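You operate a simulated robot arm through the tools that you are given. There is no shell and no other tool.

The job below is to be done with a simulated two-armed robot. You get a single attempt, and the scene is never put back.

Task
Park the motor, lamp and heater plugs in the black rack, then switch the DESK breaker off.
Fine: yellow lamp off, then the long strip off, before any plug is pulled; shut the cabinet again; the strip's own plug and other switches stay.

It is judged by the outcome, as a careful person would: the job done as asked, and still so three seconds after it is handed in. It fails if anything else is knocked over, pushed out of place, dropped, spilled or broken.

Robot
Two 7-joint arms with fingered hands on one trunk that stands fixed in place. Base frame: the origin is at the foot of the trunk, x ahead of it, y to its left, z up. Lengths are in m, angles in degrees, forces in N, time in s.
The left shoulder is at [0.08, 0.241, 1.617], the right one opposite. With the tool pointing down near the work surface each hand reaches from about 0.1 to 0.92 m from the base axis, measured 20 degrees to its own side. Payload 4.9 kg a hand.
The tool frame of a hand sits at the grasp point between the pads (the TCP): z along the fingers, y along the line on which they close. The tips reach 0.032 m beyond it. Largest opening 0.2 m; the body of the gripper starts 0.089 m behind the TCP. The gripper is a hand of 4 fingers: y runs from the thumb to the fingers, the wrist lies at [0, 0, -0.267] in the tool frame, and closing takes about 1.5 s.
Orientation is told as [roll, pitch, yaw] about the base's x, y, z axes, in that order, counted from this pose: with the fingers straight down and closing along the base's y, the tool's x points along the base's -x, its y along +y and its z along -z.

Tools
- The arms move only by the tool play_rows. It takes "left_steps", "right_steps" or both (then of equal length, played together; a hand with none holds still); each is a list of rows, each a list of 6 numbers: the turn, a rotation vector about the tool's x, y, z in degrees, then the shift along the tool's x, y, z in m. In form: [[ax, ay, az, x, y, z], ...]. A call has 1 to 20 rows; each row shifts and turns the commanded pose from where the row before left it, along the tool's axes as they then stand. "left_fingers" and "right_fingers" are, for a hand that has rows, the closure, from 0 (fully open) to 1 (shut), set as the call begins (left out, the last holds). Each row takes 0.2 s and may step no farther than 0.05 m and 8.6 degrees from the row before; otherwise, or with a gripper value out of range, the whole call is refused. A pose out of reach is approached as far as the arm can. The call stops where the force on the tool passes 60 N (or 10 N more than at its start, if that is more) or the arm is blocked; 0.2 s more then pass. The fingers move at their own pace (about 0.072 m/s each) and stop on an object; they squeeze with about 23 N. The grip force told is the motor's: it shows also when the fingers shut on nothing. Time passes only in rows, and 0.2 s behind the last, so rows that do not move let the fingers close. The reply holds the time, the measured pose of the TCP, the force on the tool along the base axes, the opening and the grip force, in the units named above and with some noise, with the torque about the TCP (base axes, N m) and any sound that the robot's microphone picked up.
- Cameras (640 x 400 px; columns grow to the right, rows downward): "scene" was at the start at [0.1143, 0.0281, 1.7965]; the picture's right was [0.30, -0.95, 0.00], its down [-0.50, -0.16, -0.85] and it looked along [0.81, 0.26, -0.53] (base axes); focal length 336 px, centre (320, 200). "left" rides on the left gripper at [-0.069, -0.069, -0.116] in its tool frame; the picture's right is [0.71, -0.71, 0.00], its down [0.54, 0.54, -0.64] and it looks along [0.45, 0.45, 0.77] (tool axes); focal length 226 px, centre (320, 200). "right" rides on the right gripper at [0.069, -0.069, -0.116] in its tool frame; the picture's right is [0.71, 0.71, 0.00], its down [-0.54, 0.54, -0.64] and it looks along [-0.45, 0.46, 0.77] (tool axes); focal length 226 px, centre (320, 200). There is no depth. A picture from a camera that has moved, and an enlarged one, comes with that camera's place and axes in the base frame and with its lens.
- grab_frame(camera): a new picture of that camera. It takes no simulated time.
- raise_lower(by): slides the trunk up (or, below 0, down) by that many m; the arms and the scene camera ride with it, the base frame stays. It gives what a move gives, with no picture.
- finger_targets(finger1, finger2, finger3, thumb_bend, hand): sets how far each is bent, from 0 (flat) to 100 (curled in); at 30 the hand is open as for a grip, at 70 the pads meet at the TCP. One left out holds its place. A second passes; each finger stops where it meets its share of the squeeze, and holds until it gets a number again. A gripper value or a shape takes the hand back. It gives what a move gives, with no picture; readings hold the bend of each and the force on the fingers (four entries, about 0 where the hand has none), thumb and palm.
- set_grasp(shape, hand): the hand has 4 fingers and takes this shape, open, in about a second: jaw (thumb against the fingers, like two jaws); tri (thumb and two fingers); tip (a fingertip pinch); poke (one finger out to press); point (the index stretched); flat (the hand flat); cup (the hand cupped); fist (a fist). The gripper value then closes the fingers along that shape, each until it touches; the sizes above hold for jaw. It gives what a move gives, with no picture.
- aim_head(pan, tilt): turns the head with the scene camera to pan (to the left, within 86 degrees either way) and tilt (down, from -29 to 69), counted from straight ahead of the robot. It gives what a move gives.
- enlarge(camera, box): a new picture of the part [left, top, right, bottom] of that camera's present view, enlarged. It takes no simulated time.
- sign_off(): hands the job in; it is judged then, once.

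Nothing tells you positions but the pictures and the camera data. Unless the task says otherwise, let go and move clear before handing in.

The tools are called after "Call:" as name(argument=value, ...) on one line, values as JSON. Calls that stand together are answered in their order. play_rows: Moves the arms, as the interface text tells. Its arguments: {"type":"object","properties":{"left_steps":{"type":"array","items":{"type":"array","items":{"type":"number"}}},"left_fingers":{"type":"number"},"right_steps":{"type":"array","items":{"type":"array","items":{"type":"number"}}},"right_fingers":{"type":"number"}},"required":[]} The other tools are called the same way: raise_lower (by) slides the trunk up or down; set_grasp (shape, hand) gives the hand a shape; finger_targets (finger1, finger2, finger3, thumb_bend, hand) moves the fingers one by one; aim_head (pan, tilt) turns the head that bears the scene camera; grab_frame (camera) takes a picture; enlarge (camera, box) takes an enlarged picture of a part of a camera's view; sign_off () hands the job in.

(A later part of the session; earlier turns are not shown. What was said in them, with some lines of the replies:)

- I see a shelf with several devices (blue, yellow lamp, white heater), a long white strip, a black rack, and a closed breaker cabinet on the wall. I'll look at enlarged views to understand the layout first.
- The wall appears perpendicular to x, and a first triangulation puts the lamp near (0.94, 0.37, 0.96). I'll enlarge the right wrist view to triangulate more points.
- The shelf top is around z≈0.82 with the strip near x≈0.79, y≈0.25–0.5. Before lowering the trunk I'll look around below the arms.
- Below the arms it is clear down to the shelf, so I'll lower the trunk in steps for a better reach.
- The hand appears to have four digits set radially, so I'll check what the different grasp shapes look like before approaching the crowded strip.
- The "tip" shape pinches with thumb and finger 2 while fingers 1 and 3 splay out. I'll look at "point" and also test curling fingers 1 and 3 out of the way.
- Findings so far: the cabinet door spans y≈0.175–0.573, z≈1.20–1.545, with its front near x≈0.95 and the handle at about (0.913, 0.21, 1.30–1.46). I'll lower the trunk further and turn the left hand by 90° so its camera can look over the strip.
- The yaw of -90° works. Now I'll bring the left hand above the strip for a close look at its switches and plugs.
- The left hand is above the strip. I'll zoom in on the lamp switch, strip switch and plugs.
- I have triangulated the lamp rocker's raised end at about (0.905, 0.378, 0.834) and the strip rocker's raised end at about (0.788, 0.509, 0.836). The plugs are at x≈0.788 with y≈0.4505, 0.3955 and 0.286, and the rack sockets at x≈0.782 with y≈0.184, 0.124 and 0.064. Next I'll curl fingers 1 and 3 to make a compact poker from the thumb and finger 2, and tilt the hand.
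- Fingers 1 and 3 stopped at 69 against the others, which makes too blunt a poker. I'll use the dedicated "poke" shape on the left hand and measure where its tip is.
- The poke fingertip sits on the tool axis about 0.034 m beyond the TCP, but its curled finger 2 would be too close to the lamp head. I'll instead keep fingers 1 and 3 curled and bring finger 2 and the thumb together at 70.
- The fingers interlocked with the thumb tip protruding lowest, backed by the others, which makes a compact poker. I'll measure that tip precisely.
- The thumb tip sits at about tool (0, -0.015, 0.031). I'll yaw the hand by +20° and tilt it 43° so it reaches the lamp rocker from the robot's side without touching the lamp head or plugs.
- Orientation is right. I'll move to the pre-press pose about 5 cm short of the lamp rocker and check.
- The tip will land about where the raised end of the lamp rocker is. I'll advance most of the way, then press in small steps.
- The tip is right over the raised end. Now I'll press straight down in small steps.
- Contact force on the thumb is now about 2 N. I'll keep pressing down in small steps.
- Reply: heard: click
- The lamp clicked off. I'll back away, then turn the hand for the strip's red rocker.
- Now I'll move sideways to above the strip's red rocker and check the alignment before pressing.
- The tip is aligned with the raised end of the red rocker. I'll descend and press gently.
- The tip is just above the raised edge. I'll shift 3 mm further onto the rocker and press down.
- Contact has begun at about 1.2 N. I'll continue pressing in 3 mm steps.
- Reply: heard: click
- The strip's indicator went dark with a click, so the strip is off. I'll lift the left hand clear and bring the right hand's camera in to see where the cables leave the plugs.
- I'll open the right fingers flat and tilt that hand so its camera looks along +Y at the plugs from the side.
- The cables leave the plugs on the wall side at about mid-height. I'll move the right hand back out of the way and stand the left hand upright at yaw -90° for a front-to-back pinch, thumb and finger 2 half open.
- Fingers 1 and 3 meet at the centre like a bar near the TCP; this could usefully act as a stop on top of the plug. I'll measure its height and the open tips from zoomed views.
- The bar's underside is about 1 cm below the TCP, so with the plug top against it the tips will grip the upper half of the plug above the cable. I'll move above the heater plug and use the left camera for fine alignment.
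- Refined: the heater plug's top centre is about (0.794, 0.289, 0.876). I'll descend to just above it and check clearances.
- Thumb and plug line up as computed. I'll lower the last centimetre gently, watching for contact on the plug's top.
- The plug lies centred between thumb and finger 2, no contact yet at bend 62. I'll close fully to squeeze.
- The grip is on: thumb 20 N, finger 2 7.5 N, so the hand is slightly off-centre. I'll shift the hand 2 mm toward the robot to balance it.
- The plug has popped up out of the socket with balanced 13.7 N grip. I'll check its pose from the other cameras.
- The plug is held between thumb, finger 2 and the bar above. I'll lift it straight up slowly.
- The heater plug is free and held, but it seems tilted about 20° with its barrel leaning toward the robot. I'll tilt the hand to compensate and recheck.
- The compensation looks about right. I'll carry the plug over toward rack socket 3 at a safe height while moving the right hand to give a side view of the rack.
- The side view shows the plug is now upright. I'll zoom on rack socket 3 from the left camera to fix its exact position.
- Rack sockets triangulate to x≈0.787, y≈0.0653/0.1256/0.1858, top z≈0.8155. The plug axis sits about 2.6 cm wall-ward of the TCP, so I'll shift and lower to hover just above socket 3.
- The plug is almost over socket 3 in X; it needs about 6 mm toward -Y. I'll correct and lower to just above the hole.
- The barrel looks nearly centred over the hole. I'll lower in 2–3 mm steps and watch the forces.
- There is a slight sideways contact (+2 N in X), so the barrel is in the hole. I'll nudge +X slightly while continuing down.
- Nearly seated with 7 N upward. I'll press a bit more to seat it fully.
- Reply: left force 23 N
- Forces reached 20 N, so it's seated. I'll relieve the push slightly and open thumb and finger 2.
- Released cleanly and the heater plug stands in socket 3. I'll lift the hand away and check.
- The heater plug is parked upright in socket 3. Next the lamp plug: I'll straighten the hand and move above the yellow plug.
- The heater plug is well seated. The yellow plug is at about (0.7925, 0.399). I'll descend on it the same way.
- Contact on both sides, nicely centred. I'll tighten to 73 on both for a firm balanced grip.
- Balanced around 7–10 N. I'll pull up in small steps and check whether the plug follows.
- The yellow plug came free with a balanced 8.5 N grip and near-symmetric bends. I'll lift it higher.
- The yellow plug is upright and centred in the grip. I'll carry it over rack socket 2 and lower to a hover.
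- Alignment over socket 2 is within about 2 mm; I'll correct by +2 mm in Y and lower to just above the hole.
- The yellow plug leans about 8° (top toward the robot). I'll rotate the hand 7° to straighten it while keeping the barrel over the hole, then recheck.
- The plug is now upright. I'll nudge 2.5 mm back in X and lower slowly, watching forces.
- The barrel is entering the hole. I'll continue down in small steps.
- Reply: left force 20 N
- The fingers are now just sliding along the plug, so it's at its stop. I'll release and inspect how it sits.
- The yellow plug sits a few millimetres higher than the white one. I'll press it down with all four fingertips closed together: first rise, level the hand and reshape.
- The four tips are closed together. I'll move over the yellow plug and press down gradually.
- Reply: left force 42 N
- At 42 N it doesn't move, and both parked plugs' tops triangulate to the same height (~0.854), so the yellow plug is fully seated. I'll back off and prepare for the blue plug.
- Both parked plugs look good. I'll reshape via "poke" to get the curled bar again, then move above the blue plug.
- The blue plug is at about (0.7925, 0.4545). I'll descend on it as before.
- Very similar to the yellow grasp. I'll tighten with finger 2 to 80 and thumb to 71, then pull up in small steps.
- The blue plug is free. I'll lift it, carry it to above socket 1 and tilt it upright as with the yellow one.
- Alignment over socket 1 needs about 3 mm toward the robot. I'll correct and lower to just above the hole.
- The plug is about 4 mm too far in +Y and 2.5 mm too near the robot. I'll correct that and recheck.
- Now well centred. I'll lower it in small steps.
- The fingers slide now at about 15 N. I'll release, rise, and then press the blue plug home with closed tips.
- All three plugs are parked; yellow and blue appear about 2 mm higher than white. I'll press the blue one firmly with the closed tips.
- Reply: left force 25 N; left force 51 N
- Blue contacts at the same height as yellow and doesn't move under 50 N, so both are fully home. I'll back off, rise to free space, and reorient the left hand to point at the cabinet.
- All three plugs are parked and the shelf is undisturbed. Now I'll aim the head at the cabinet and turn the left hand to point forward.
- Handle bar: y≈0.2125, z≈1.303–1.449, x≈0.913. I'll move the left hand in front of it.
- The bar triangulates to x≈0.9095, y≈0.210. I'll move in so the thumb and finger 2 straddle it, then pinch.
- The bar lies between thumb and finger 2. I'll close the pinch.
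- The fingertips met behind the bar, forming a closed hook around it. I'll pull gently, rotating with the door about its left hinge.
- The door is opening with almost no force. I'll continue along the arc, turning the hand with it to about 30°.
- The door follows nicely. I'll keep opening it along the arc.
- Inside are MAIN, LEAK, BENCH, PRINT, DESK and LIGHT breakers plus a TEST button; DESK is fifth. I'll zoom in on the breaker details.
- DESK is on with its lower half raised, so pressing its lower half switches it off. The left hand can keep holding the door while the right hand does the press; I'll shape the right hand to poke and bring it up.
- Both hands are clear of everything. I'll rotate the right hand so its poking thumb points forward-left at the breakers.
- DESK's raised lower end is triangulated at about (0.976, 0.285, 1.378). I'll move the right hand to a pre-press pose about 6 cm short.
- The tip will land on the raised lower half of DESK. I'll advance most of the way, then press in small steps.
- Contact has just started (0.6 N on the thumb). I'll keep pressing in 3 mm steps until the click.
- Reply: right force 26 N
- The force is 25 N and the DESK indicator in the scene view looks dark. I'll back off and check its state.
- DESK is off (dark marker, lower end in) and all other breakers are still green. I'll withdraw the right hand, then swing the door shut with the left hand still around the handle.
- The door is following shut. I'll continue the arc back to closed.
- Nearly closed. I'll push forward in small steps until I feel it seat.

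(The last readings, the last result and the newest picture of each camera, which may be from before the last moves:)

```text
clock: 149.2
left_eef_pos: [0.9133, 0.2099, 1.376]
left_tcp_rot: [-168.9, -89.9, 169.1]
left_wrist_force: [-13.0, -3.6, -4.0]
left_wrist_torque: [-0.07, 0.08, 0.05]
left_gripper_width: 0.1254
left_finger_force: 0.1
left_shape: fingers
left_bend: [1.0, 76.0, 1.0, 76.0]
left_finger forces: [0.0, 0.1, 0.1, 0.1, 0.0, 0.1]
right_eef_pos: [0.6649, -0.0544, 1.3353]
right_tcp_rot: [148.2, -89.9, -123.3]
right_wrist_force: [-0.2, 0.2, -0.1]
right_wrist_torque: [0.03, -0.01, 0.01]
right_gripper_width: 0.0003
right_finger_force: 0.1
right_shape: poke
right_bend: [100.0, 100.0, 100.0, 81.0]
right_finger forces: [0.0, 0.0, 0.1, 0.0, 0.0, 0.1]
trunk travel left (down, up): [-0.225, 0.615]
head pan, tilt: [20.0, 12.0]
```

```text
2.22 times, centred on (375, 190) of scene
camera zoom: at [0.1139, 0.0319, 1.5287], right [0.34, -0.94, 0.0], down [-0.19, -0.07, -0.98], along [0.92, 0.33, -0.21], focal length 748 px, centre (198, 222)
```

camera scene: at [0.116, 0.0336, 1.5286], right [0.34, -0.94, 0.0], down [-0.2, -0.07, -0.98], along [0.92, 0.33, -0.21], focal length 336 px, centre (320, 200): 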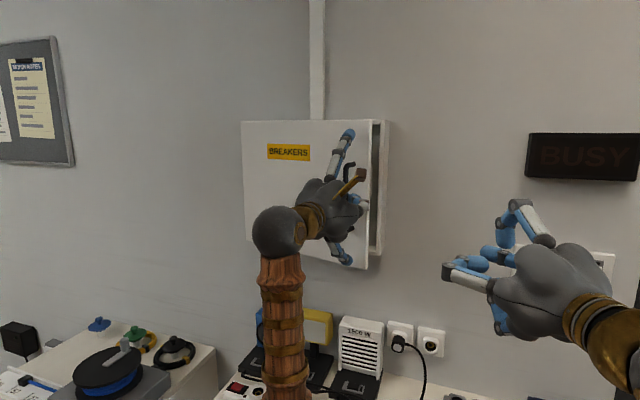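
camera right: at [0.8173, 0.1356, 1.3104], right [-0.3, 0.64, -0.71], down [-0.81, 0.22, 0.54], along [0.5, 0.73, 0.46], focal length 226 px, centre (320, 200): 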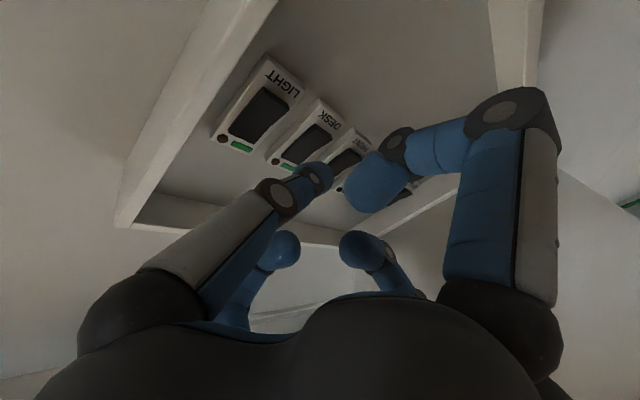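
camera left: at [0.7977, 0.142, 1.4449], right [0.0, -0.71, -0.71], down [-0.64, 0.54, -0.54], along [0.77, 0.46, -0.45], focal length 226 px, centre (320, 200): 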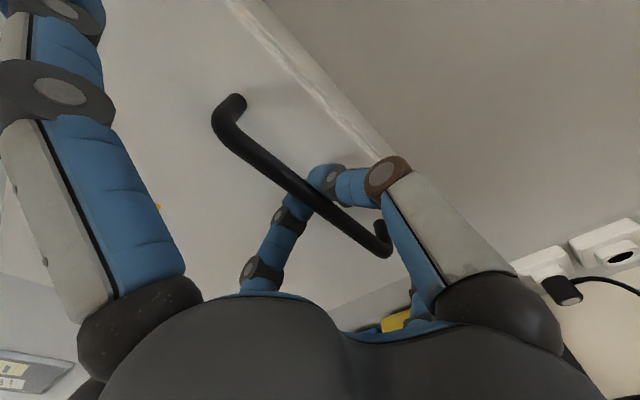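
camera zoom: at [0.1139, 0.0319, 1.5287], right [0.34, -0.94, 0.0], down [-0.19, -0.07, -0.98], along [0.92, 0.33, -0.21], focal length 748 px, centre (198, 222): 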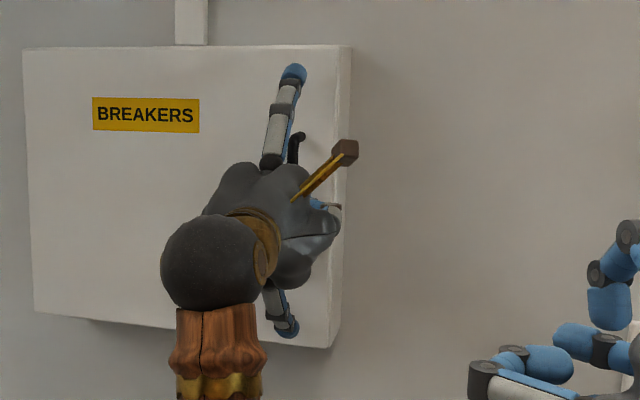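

The door is pressed shut (13 N against the frame). I'll ease back within the hook's slack, open the fingers, and check the door stays flush before withdrawing.

Call:
play_rows(left_steps=[[0, 0, 0, 0, 0, -0.006], [0, 0, 0, 0, 0, -0.006], [0, 0, 0, 0, 0, 0]])

Call:
finger_targets(hand="left", finger2=58, thumb_bend=58)

Call:
grab_frame(camera="left")

```text
clock: 149.9
left_eef_pos: [0.9043, 0.2096, 1.3744]
left_tcp_rot: [-66.8, -90.0, 67.0]
left_wrist_force: [1.1, -0.3, 3.1]
left_wrist_torque: [-0.01, -0.05, 0.0]
left_gripper_width: 0.1256
left_finger_force: 0.1
left_shape: fingers
left_bend: [1.0, 76.0, 1.0, 76.0]
left_finger forces: [0.1, 0.0, 0.0, 0.0, 0.0, 0.1]
right_eef_pos: [0.6673, -0.0533, 1.333]
right_tcp_rot: [92.4, -89.9, -67.5]
right_wrist_force: [-0.5, -0.3, 0.9]
right_wrist_torque: [0.04, 0.01, -0.03]
right_gripper_width: 0.0
right_finger_force: 0.0
right_shape: poke
right_bend: [100.0, 100.0, 100.0, 81.0]
right_finger forces: [0.0, 0.0, 0.0, 0.0, 0.0, 0.1]
trunk travel left (down, up): [-0.225, 0.615]
head pan, tilt: [20.0, 12.0]
```

```text
clock: 150.9
left_eef_pos: [0.9001, 0.2106, 1.3769]
left_tcp_rot: [-160.2, -89.9, 160.2]
left_wrist_force: [-12.4, 1.5, -1.2]
left_wrist_torque: [-0.01, 0.0, 0.52]
left_gripper_width: 0.1335
left_finger_force: 6.1
left_shape: fingers
left_bend: [1.0, 57.0, 1.0, 57.0]
left_finger forces: [0.0, 12.3, 0.1, 0.1, 0.1, 0.1]
right_eef_pos: [0.6643, -0.0527, 1.3368]
right_tcp_rot: [161.9, -89.9, -136.9]
right_wrist_force: [-0.3, -0.1, -0.2]
right_wrist_torque: [-0.01, -0.03, -0.02]
right_gripper_width: 0.0001
right_finger_force: 0.0
right_shape: poke
right_bend: [100.0, 100.0, 100.0, 81.0]
right_finger forces: [0.0, 0.0, 0.1, 0.0, 0.0, 0.0]
trunk travel left (down, up): [-0.225, 0.615]
head pan, tilt: [20.0, 12.0]
```

```text
taken
camera left: at [0.7857, 0.1421, 1.4446], right [0.0, -0.71, -0.71], down [-0.64, 0.54, -0.54], along [0.77, 0.46, -0.45], focal length 226 px, centre (320, 200)
```

left: 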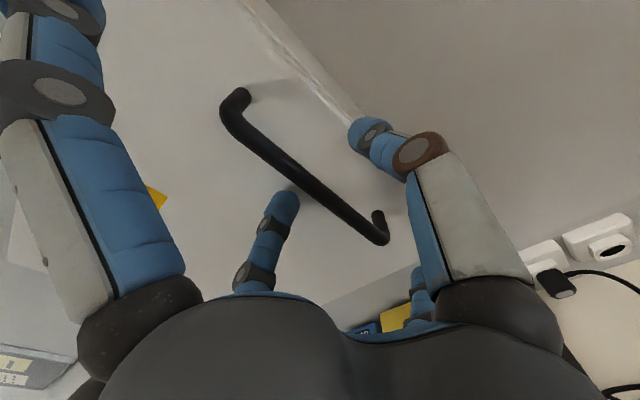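

Call:
play_rows(left_steps=[[0, 0, 0, 0, 0, -0.006], [0, 0, 0, 0, 0, -0.004], [0, 0, 0, 0, 0, 0]])

Call:
finger_targets(hand="left", finger2=46, thumb_bend=46)

Call:
enlarge(camera="left", box=[200, 60, 440, 260])

```text
clock: 151.8
left_eef_pos: [0.8934, 0.2105, 1.3742]
left_tcp_rot: [-48.9, -89.9, 49.0]
left_wrist_force: [0.5, -0.3, -0.6]
left_wrist_torque: [0.0, -0.01, 0.02]
left_gripper_width: 0.1335
left_finger_force: 0.1
left_shape: fingers
left_bend: [1.0, 57.0, 1.0, 57.0]
left_finger forces: [0.0, 0.0, 0.1, 0.1, 0.0, 0.1]
right_eef_pos: [0.6664, -0.0537, 1.3321]
right_tcp_rot: [83.2, -89.9, -58.2]
right_wrist_force: [-0.3, 0.2, 0.4]
right_wrist_torque: [0.04, -0.02, 0.01]
right_gripper_width: 0.0
right_finger_force: 0.0
right_shape: poke
right_bend: [100.0, 100.0, 100.0, 81.0]
right_finger forces: [0.0, 0.0, 0.0, 0.0, 0.0, 0.1]
trunk travel left (down, up): [-0.225, 0.615]
head pan, tilt: [20.0, 12.0]
```

```text
clock: 152.8
left_eef_pos: [0.8927, 0.2117, 1.3747]
left_tcp_rot: [-98.9, -90.0, 99.0]
left_wrist_force: [0.4, 0.2, 0.9]
left_wrist_torque: [-0.02, 0.04, 0.0]
left_gripper_width: 0.1441
left_finger_force: 0.0
left_shape: fingers
left_bend: [1.0, 46.0, 1.0, 46.0]
left_finger forces: [0.0, 0.0, 0.0, 0.0, 0.0, 0.0]
right_eef_pos: [0.6656, -0.0528, 1.3331]
right_tcp_rot: [94.2, -89.9, -69.4]
right_wrist_force: [1.2, 0.2, 0.3]
right_wrist_torque: [0.02, 0.01, 0.0]
right_gripper_width: 0.0
right_finger_force: 0.1
right_shape: poke
right_bend: [100.0, 100.0, 100.0, 81.0]
right_finger forces: [0.1, 0.0, 0.1, 0.0, 0.1, 0.0]
trunk travel left (down, up): [-0.225, 0.615]
head pan, tilt: [20.0, 12.0]
```

```text
2.00 times, centred on (320, 160) of left
camera zoom: at [0.777, 0.1414, 1.4432], right [0.0, -0.71, -0.71], down [-0.64, 0.54, -0.54], along [0.77, 0.46, -0.45], focal length 452 px, centre (320, 280)
```

zoom: 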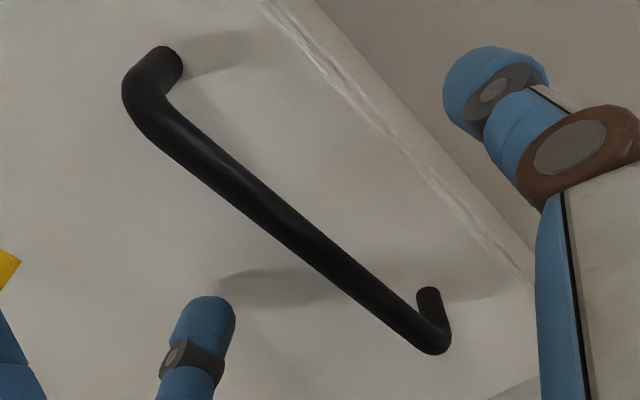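

The fingers are clear of the bar. I'll withdraw straight back and inspect the door.

Call:
play_rows(left_steps=[[0, 0, 0, 0, 0, -0.02], [0, 0, 0, 0, 0, -0.04], [0, 0, 0, 0, 0, -0.045], [0, 0, 0, 0, 0.03, -0.035], [0, 0, 0, 0, 0.03, -0.03], [0, 0, 0, 0, 0, 0]])

Call:
grab_frame(camera="scene")

Call:
grab_frame(camera="left")

Call:
enlarge(camera="scene", box=[230, 100, 410, 270])

```text
clock: 154.2
left_eef_pos: [0.7215, 0.2691, 1.3736]
left_tcp_rot: [-42.6, -90.1, 42.5]
left_wrist_force: [-0.1, -0.8, -0.1]
left_wrist_torque: [-0.03, 0.01, -0.01]
left_gripper_width: 0.1439
left_finger_force: 0.1
left_shape: fingers
left_bend: [1.0, 46.0, 1.0, 46.0]
left_finger forces: [0.0, 0.0, 0.0, 0.0, 0.0, 0.0]
right_eef_pos: [0.6671, -0.0541, 1.3343]
right_tcp_rot: [95.9, -89.9, -70.8]
right_wrist_force: [-0.1, -0.1, -0.6]
right_wrist_torque: [0.03, 0.0, 0.01]
right_gripper_width: 0.0002
right_finger_force: 0.0
right_shape: poke
right_bend: [100.0, 100.0, 100.0, 81.0]
right_finger forces: [0.1, 0.0, 0.0, 0.1, 0.0, 0.1]
trunk travel left (down, up): [-0.225, 0.615]
head pan, tilt: [20.0, 12.0]
```

```text
taken
camera scene: at [0.1168, 0.0318, 1.5285], right [0.34, -0.94, 0.0], down [-0.2, -0.07, -0.98], along [0.92, 0.33, -0.21], focal length 336 px, centre (320, 200)
```

scene: 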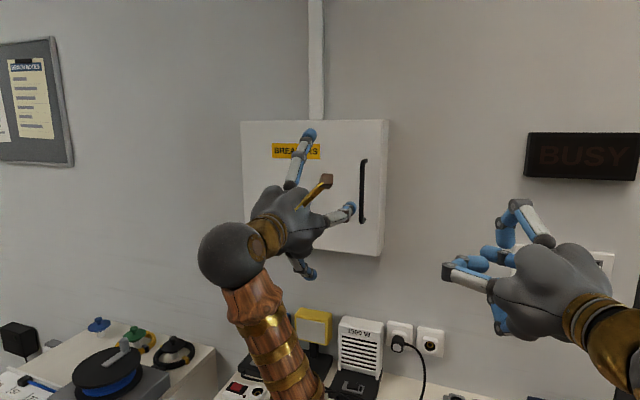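

```text
taken
camera left: at [0.606, 0.2005, 1.4436], right [0.0, -0.71, -0.71], down [-0.64, 0.54, -0.54], along [0.77, 0.46, -0.45], focal length 226 px, centre (320, 200)
```

left: 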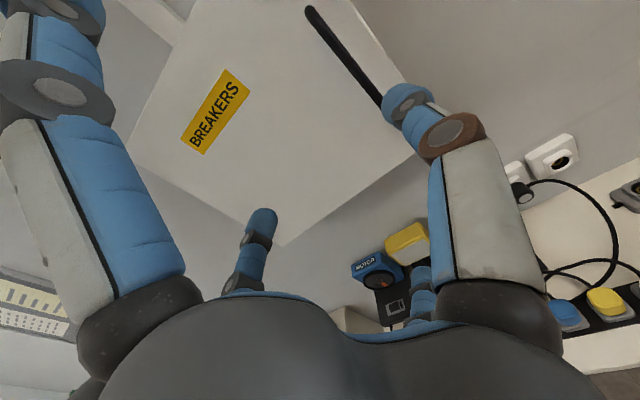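

```text
2.35 times, centred on (320, 185) of scene
camera zoom: at [0.1168, 0.0318, 1.5285], right [0.34, -0.94, 0.0], down [-0.2, -0.07, -0.98], along [0.92, 0.33, -0.21], focal length 792 px, centre (320, 235)
```

zoom: 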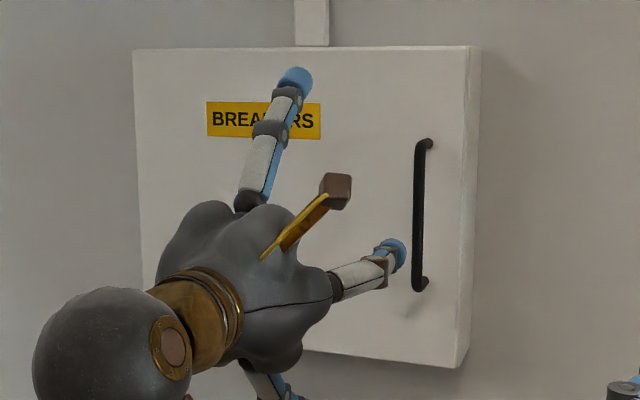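

The door looks closed. I'll compare the same zoom as when it was originally closed.

Call:
enlarge(camera="scene", box=[330, 140, 400, 260])

Call:
enlarge(camera="scene", box=[360, 110, 400, 150])

```text
3.33 times, centred on (365, 200) of scene
camera zoom: at [0.1168, 0.0318, 1.5285], right [0.34, -0.94, 0.0], down [-0.2, -0.07, -0.98], along [0.92, 0.33, -0.21], focal length 1121 px, centre (170, 200)
```

zoom: 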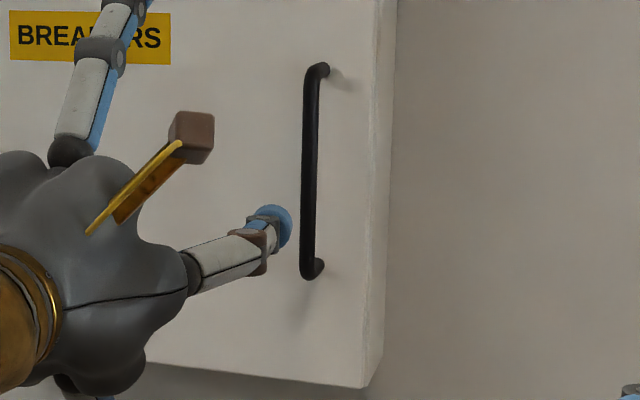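

```text
10.00 times, centred on (380, 130) of scene
camera zoom: at [0.1168, 0.0318, 1.5285], right [0.34, -0.94, 0.0], down [-0.2, -0.07, -0.98], along [0.92, 0.33, -0.21], focal length 3364 px, centre (-280, 900)
```

zoom: 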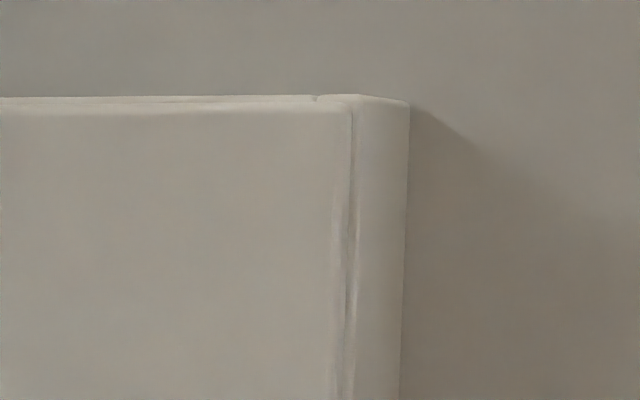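

The door matches its original closed appearance exactly. I'll move the hands further clear and check the whole shelf one last time.

Call:
play_rows(left_steps=[[0, 0, 0, 0, 0.025, -0.035], [0, 0, 0, 0, 0.025, -0.035], [0, 0, 0, 0, 0.025, -0.03], [0, 0, 0, 0, 0, 0]], right_steps=[[0, 0, 0, 0, -0.03, -0.02], [0, 0, 0, 0, -0.03, -0.02], [0, 0, 0, 0, -0.02, -0.01], [0, 0, 0, 0, 0, 0]])

Call:
aim_head(pan=15, tilt=34)

Call:
grab_frame(camera="scene")

Call:
enlarge(camera="scene", box=[180, 140, 400, 300])

Call:
enlarge(camera="scene", box=[340, 180, 600, 370])

```text
clock: 155.2
left_eef_pos: [0.6225, 0.346, 1.3757]
left_tcp_rot: [-73.3, -90.0, 73.4]
left_wrist_force: [0.0, -0.3, -0.7]
left_wrist_torque: [0.01, 0.02, 0.02]
left_gripper_width: 0.1442
left_finger_force: 0.1
left_shape: fingers
left_bend: [1.0, 46.0, 1.0, 46.0]
left_finger forces: [0.0, 0.0, 0.0, 0.0, 0.0, 0.0]
right_eef_pos: [0.6524, -0.1469, 1.3359]
right_tcp_rot: [93.7, -90.0, -68.7]
right_wrist_force: [0.4, -0.2, 1.4]
right_wrist_torque: [-0.01, -0.02, 0.01]
right_gripper_width: 0.0
right_finger_force: 0.1
right_shape: poke
right_bend: [100.0, 100.0, 100.0, 81.0]
right_finger forces: [0.0, 0.0, 0.0, 0.1, 0.0, 0.0]
trunk travel left (down, up): [-0.225, 0.615]
head pan, tilt: [20.0, 12.0]
```

```text
clock: 156.0
left_eef_pos: [0.6222, 0.3458, 1.3756]
left_tcp_rot: [-101.3, -90.0, 101.2]
left_wrist_force: [0.0, -0.1, 0.2]
left_wrist_torque: [-0.01, 0.01, 0.0]
left_gripper_width: 0.1441
left_finger_force: 0.1
left_shape: fingers
left_bend: [1.0, 46.0, 1.0, 46.0]
left_finger forces: [0.0, 0.0, 0.0, 0.1, 0.1, 0.1]
right_eef_pos: [0.6527, -0.146, 1.3352]
right_tcp_rot: [97.1, -89.9, -72.1]
right_wrist_force: [1.3, -0.6, 0.3]
right_wrist_torque: [0.0, 0.02, 0.05]
right_gripper_width: 0.0
right_finger_force: 0.1
right_shape: poke
right_bend: [100.0, 100.0, 100.0, 81.0]
right_finger forces: [0.0, 0.1, 0.0, 0.1, 0.1, 0.1]
trunk travel left (down, up): [-0.225, 0.615]
head pan, tilt: [15.0, 34.0]
```

```text
taken
camera scene: at [0.1143, 0.0237, 1.4933], right [0.26, -0.97, 0.0], down [-0.54, -0.14, -0.83], along [0.8, 0.21, -0.56], focal length 336 px, centre (320, 200)
```

scene: 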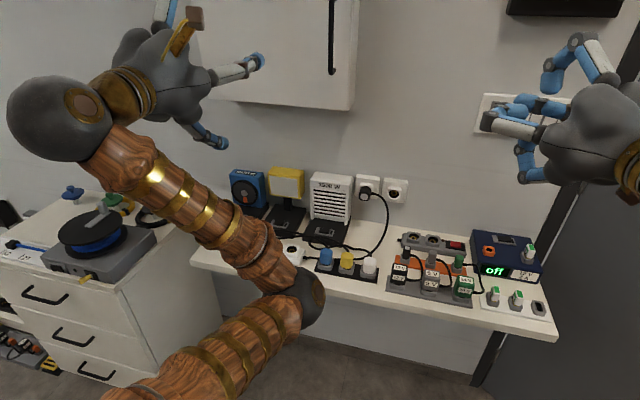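

```text
2.50 times, centred on (290, 220) of scene
camera zoom: at [0.1143, 0.0237, 1.4933], right [0.26, -0.97, 0.0], down [-0.54, -0.14, -0.83], along [0.8, 0.21, -0.56], focal length 841 px, centre (395, 150)
```

zoom: 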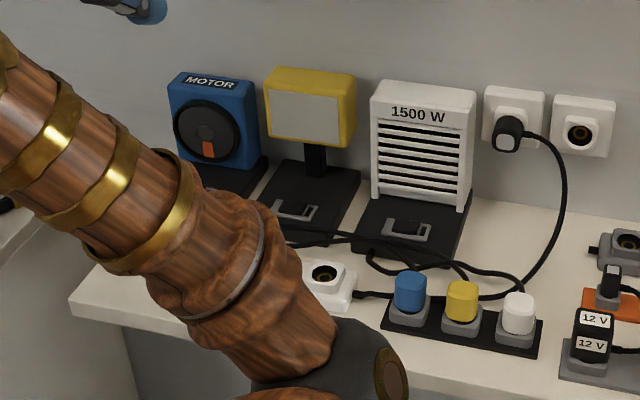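

```text
2.11 times, centred on (470, 275) of scene
camera zoom: at [0.1143, 0.0237, 1.4933], right [0.26, -0.97, 0.0], down [-0.54, -0.14, -0.83], along [0.8, 0.21, -0.56], focal length 708 px, centre (4, 42)
```

zoom: 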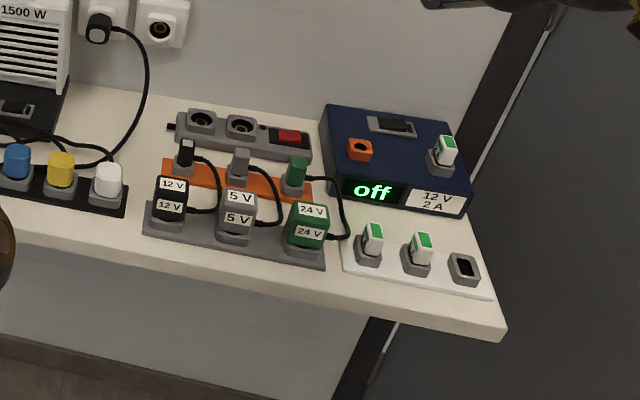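

Everything on the right side is undisturbed. I'll move the left arm aside to view the strip and the drawer-top items for a final check.

Call:
play_rows(left_steps=[[0, 0, 0, -0.02, 0.04, 0], [0, 0, 0, -0.02, 0.04, 0], [0, 0, 0, -0.02, 0.04, 0], [0, 0, 0, -0.02, 0.04, 0], [0, 0, 0, -0.02, 0.04, 0], [0, 0, 0, 0, 0, 0]])

Call:
grab_frame(camera="scene")

Call:
enlarge(camera="scene", box=[160, 140, 400, 300])

```text
clock: 157.4
left_eef_pos: [0.6222, 0.5428, 1.4778]
left_tcp_rot: [153.3, -89.9, -153.2]
left_wrist_force: [0.3, -0.5, -0.3]
left_wrist_torque: [-0.01, 0.0, 0.03]
left_gripper_width: 0.1439
left_finger_force: 0.0
left_shape: fingers
left_bend: [1.0, 46.0, 1.0, 46.0]
left_finger forces: [0.0, 0.1, 0.0, 0.0, 0.0, 0.0]
right_eef_pos: [0.6533, -0.1459, 1.3352]
right_tcp_rot: [93.2, -89.9, -68.3]
right_wrist_force: [-0.3, -0.5, 0.7]
right_wrist_torque: [0.02, 0.04, 0.04]
right_gripper_width: 0.0
right_finger_force: 0.0
right_shape: poke
right_bend: [100.0, 100.0, 100.0, 81.0]
right_finger forces: [0.0, 0.1, 0.0, 0.0, 0.0, 0.1]
trunk travel left (down, up): [-0.225, 0.615]
head pan, tilt: [15.0, 34.0]
```

```text
taken
camera scene: at [0.1148, 0.0228, 1.4932], right [0.26, -0.97, 0.0], down [-0.54, -0.14, -0.83], along [0.8, 0.21, -0.56], focal length 336 px, centre (320, 200)
```

scene: 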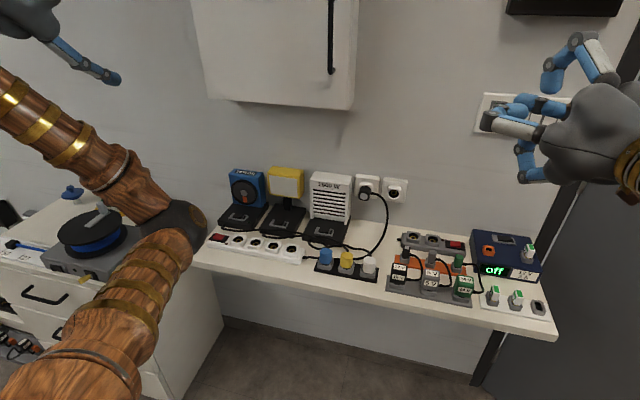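

```text
2.50 times, centred on (280, 220) of scene
camera zoom: at [0.1148, 0.0228, 1.4932], right [0.26, -0.97, 0.0], down [-0.54, -0.14, -0.83], along [0.8, 0.21, -0.56], focal length 841 px, centre (420, 150)
```

zoom: 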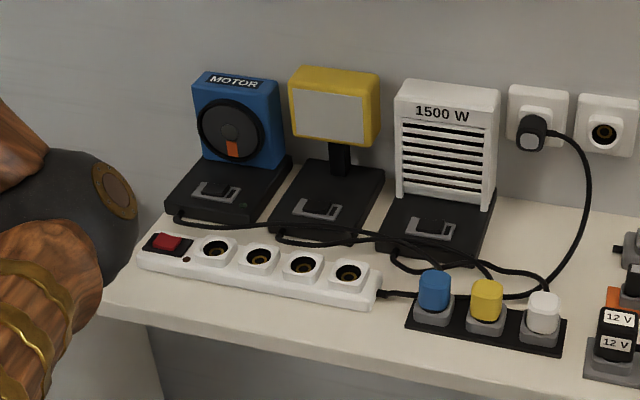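

The lamp and the long strip are off, and all three plugs stand in the black rack. The DESK breaker is off, the cabinet is shut, and the strip's own plug and the other switches are as they were. Both hands are clear, so I'm handing in.

Call:
sign_off()

```text
The job is handed in.
```

The job is done and handed in.

- **Lamp and strip:** I switched the yellow lamp off first, then the long strip. Both clicked and their lights went out before I pulled any plug.
- **Plugs:** The motor, lamp and heater plugs stand upright in the black rack. The motor and lamp plugs look about 2 mm higher than the heater plug. Pressing them down with 40–50 N did not move them further, so I took them as fully seated.
- **DESK breaker:** It is off. I heard no click, but its green marker is dark and the lower end of the rocker is in. The other five breakers still show green.
- **Cabinet:** The door is shut and looks the same as it did at the start.
- **Everything else:** The strip's own plug is still in the wall. From the camera views, nothing else on the shelf moved. The right hand partly hid the three wall switches in the last pictures, but it never went near them.

Both hands let go and were moved clear before I handed in.
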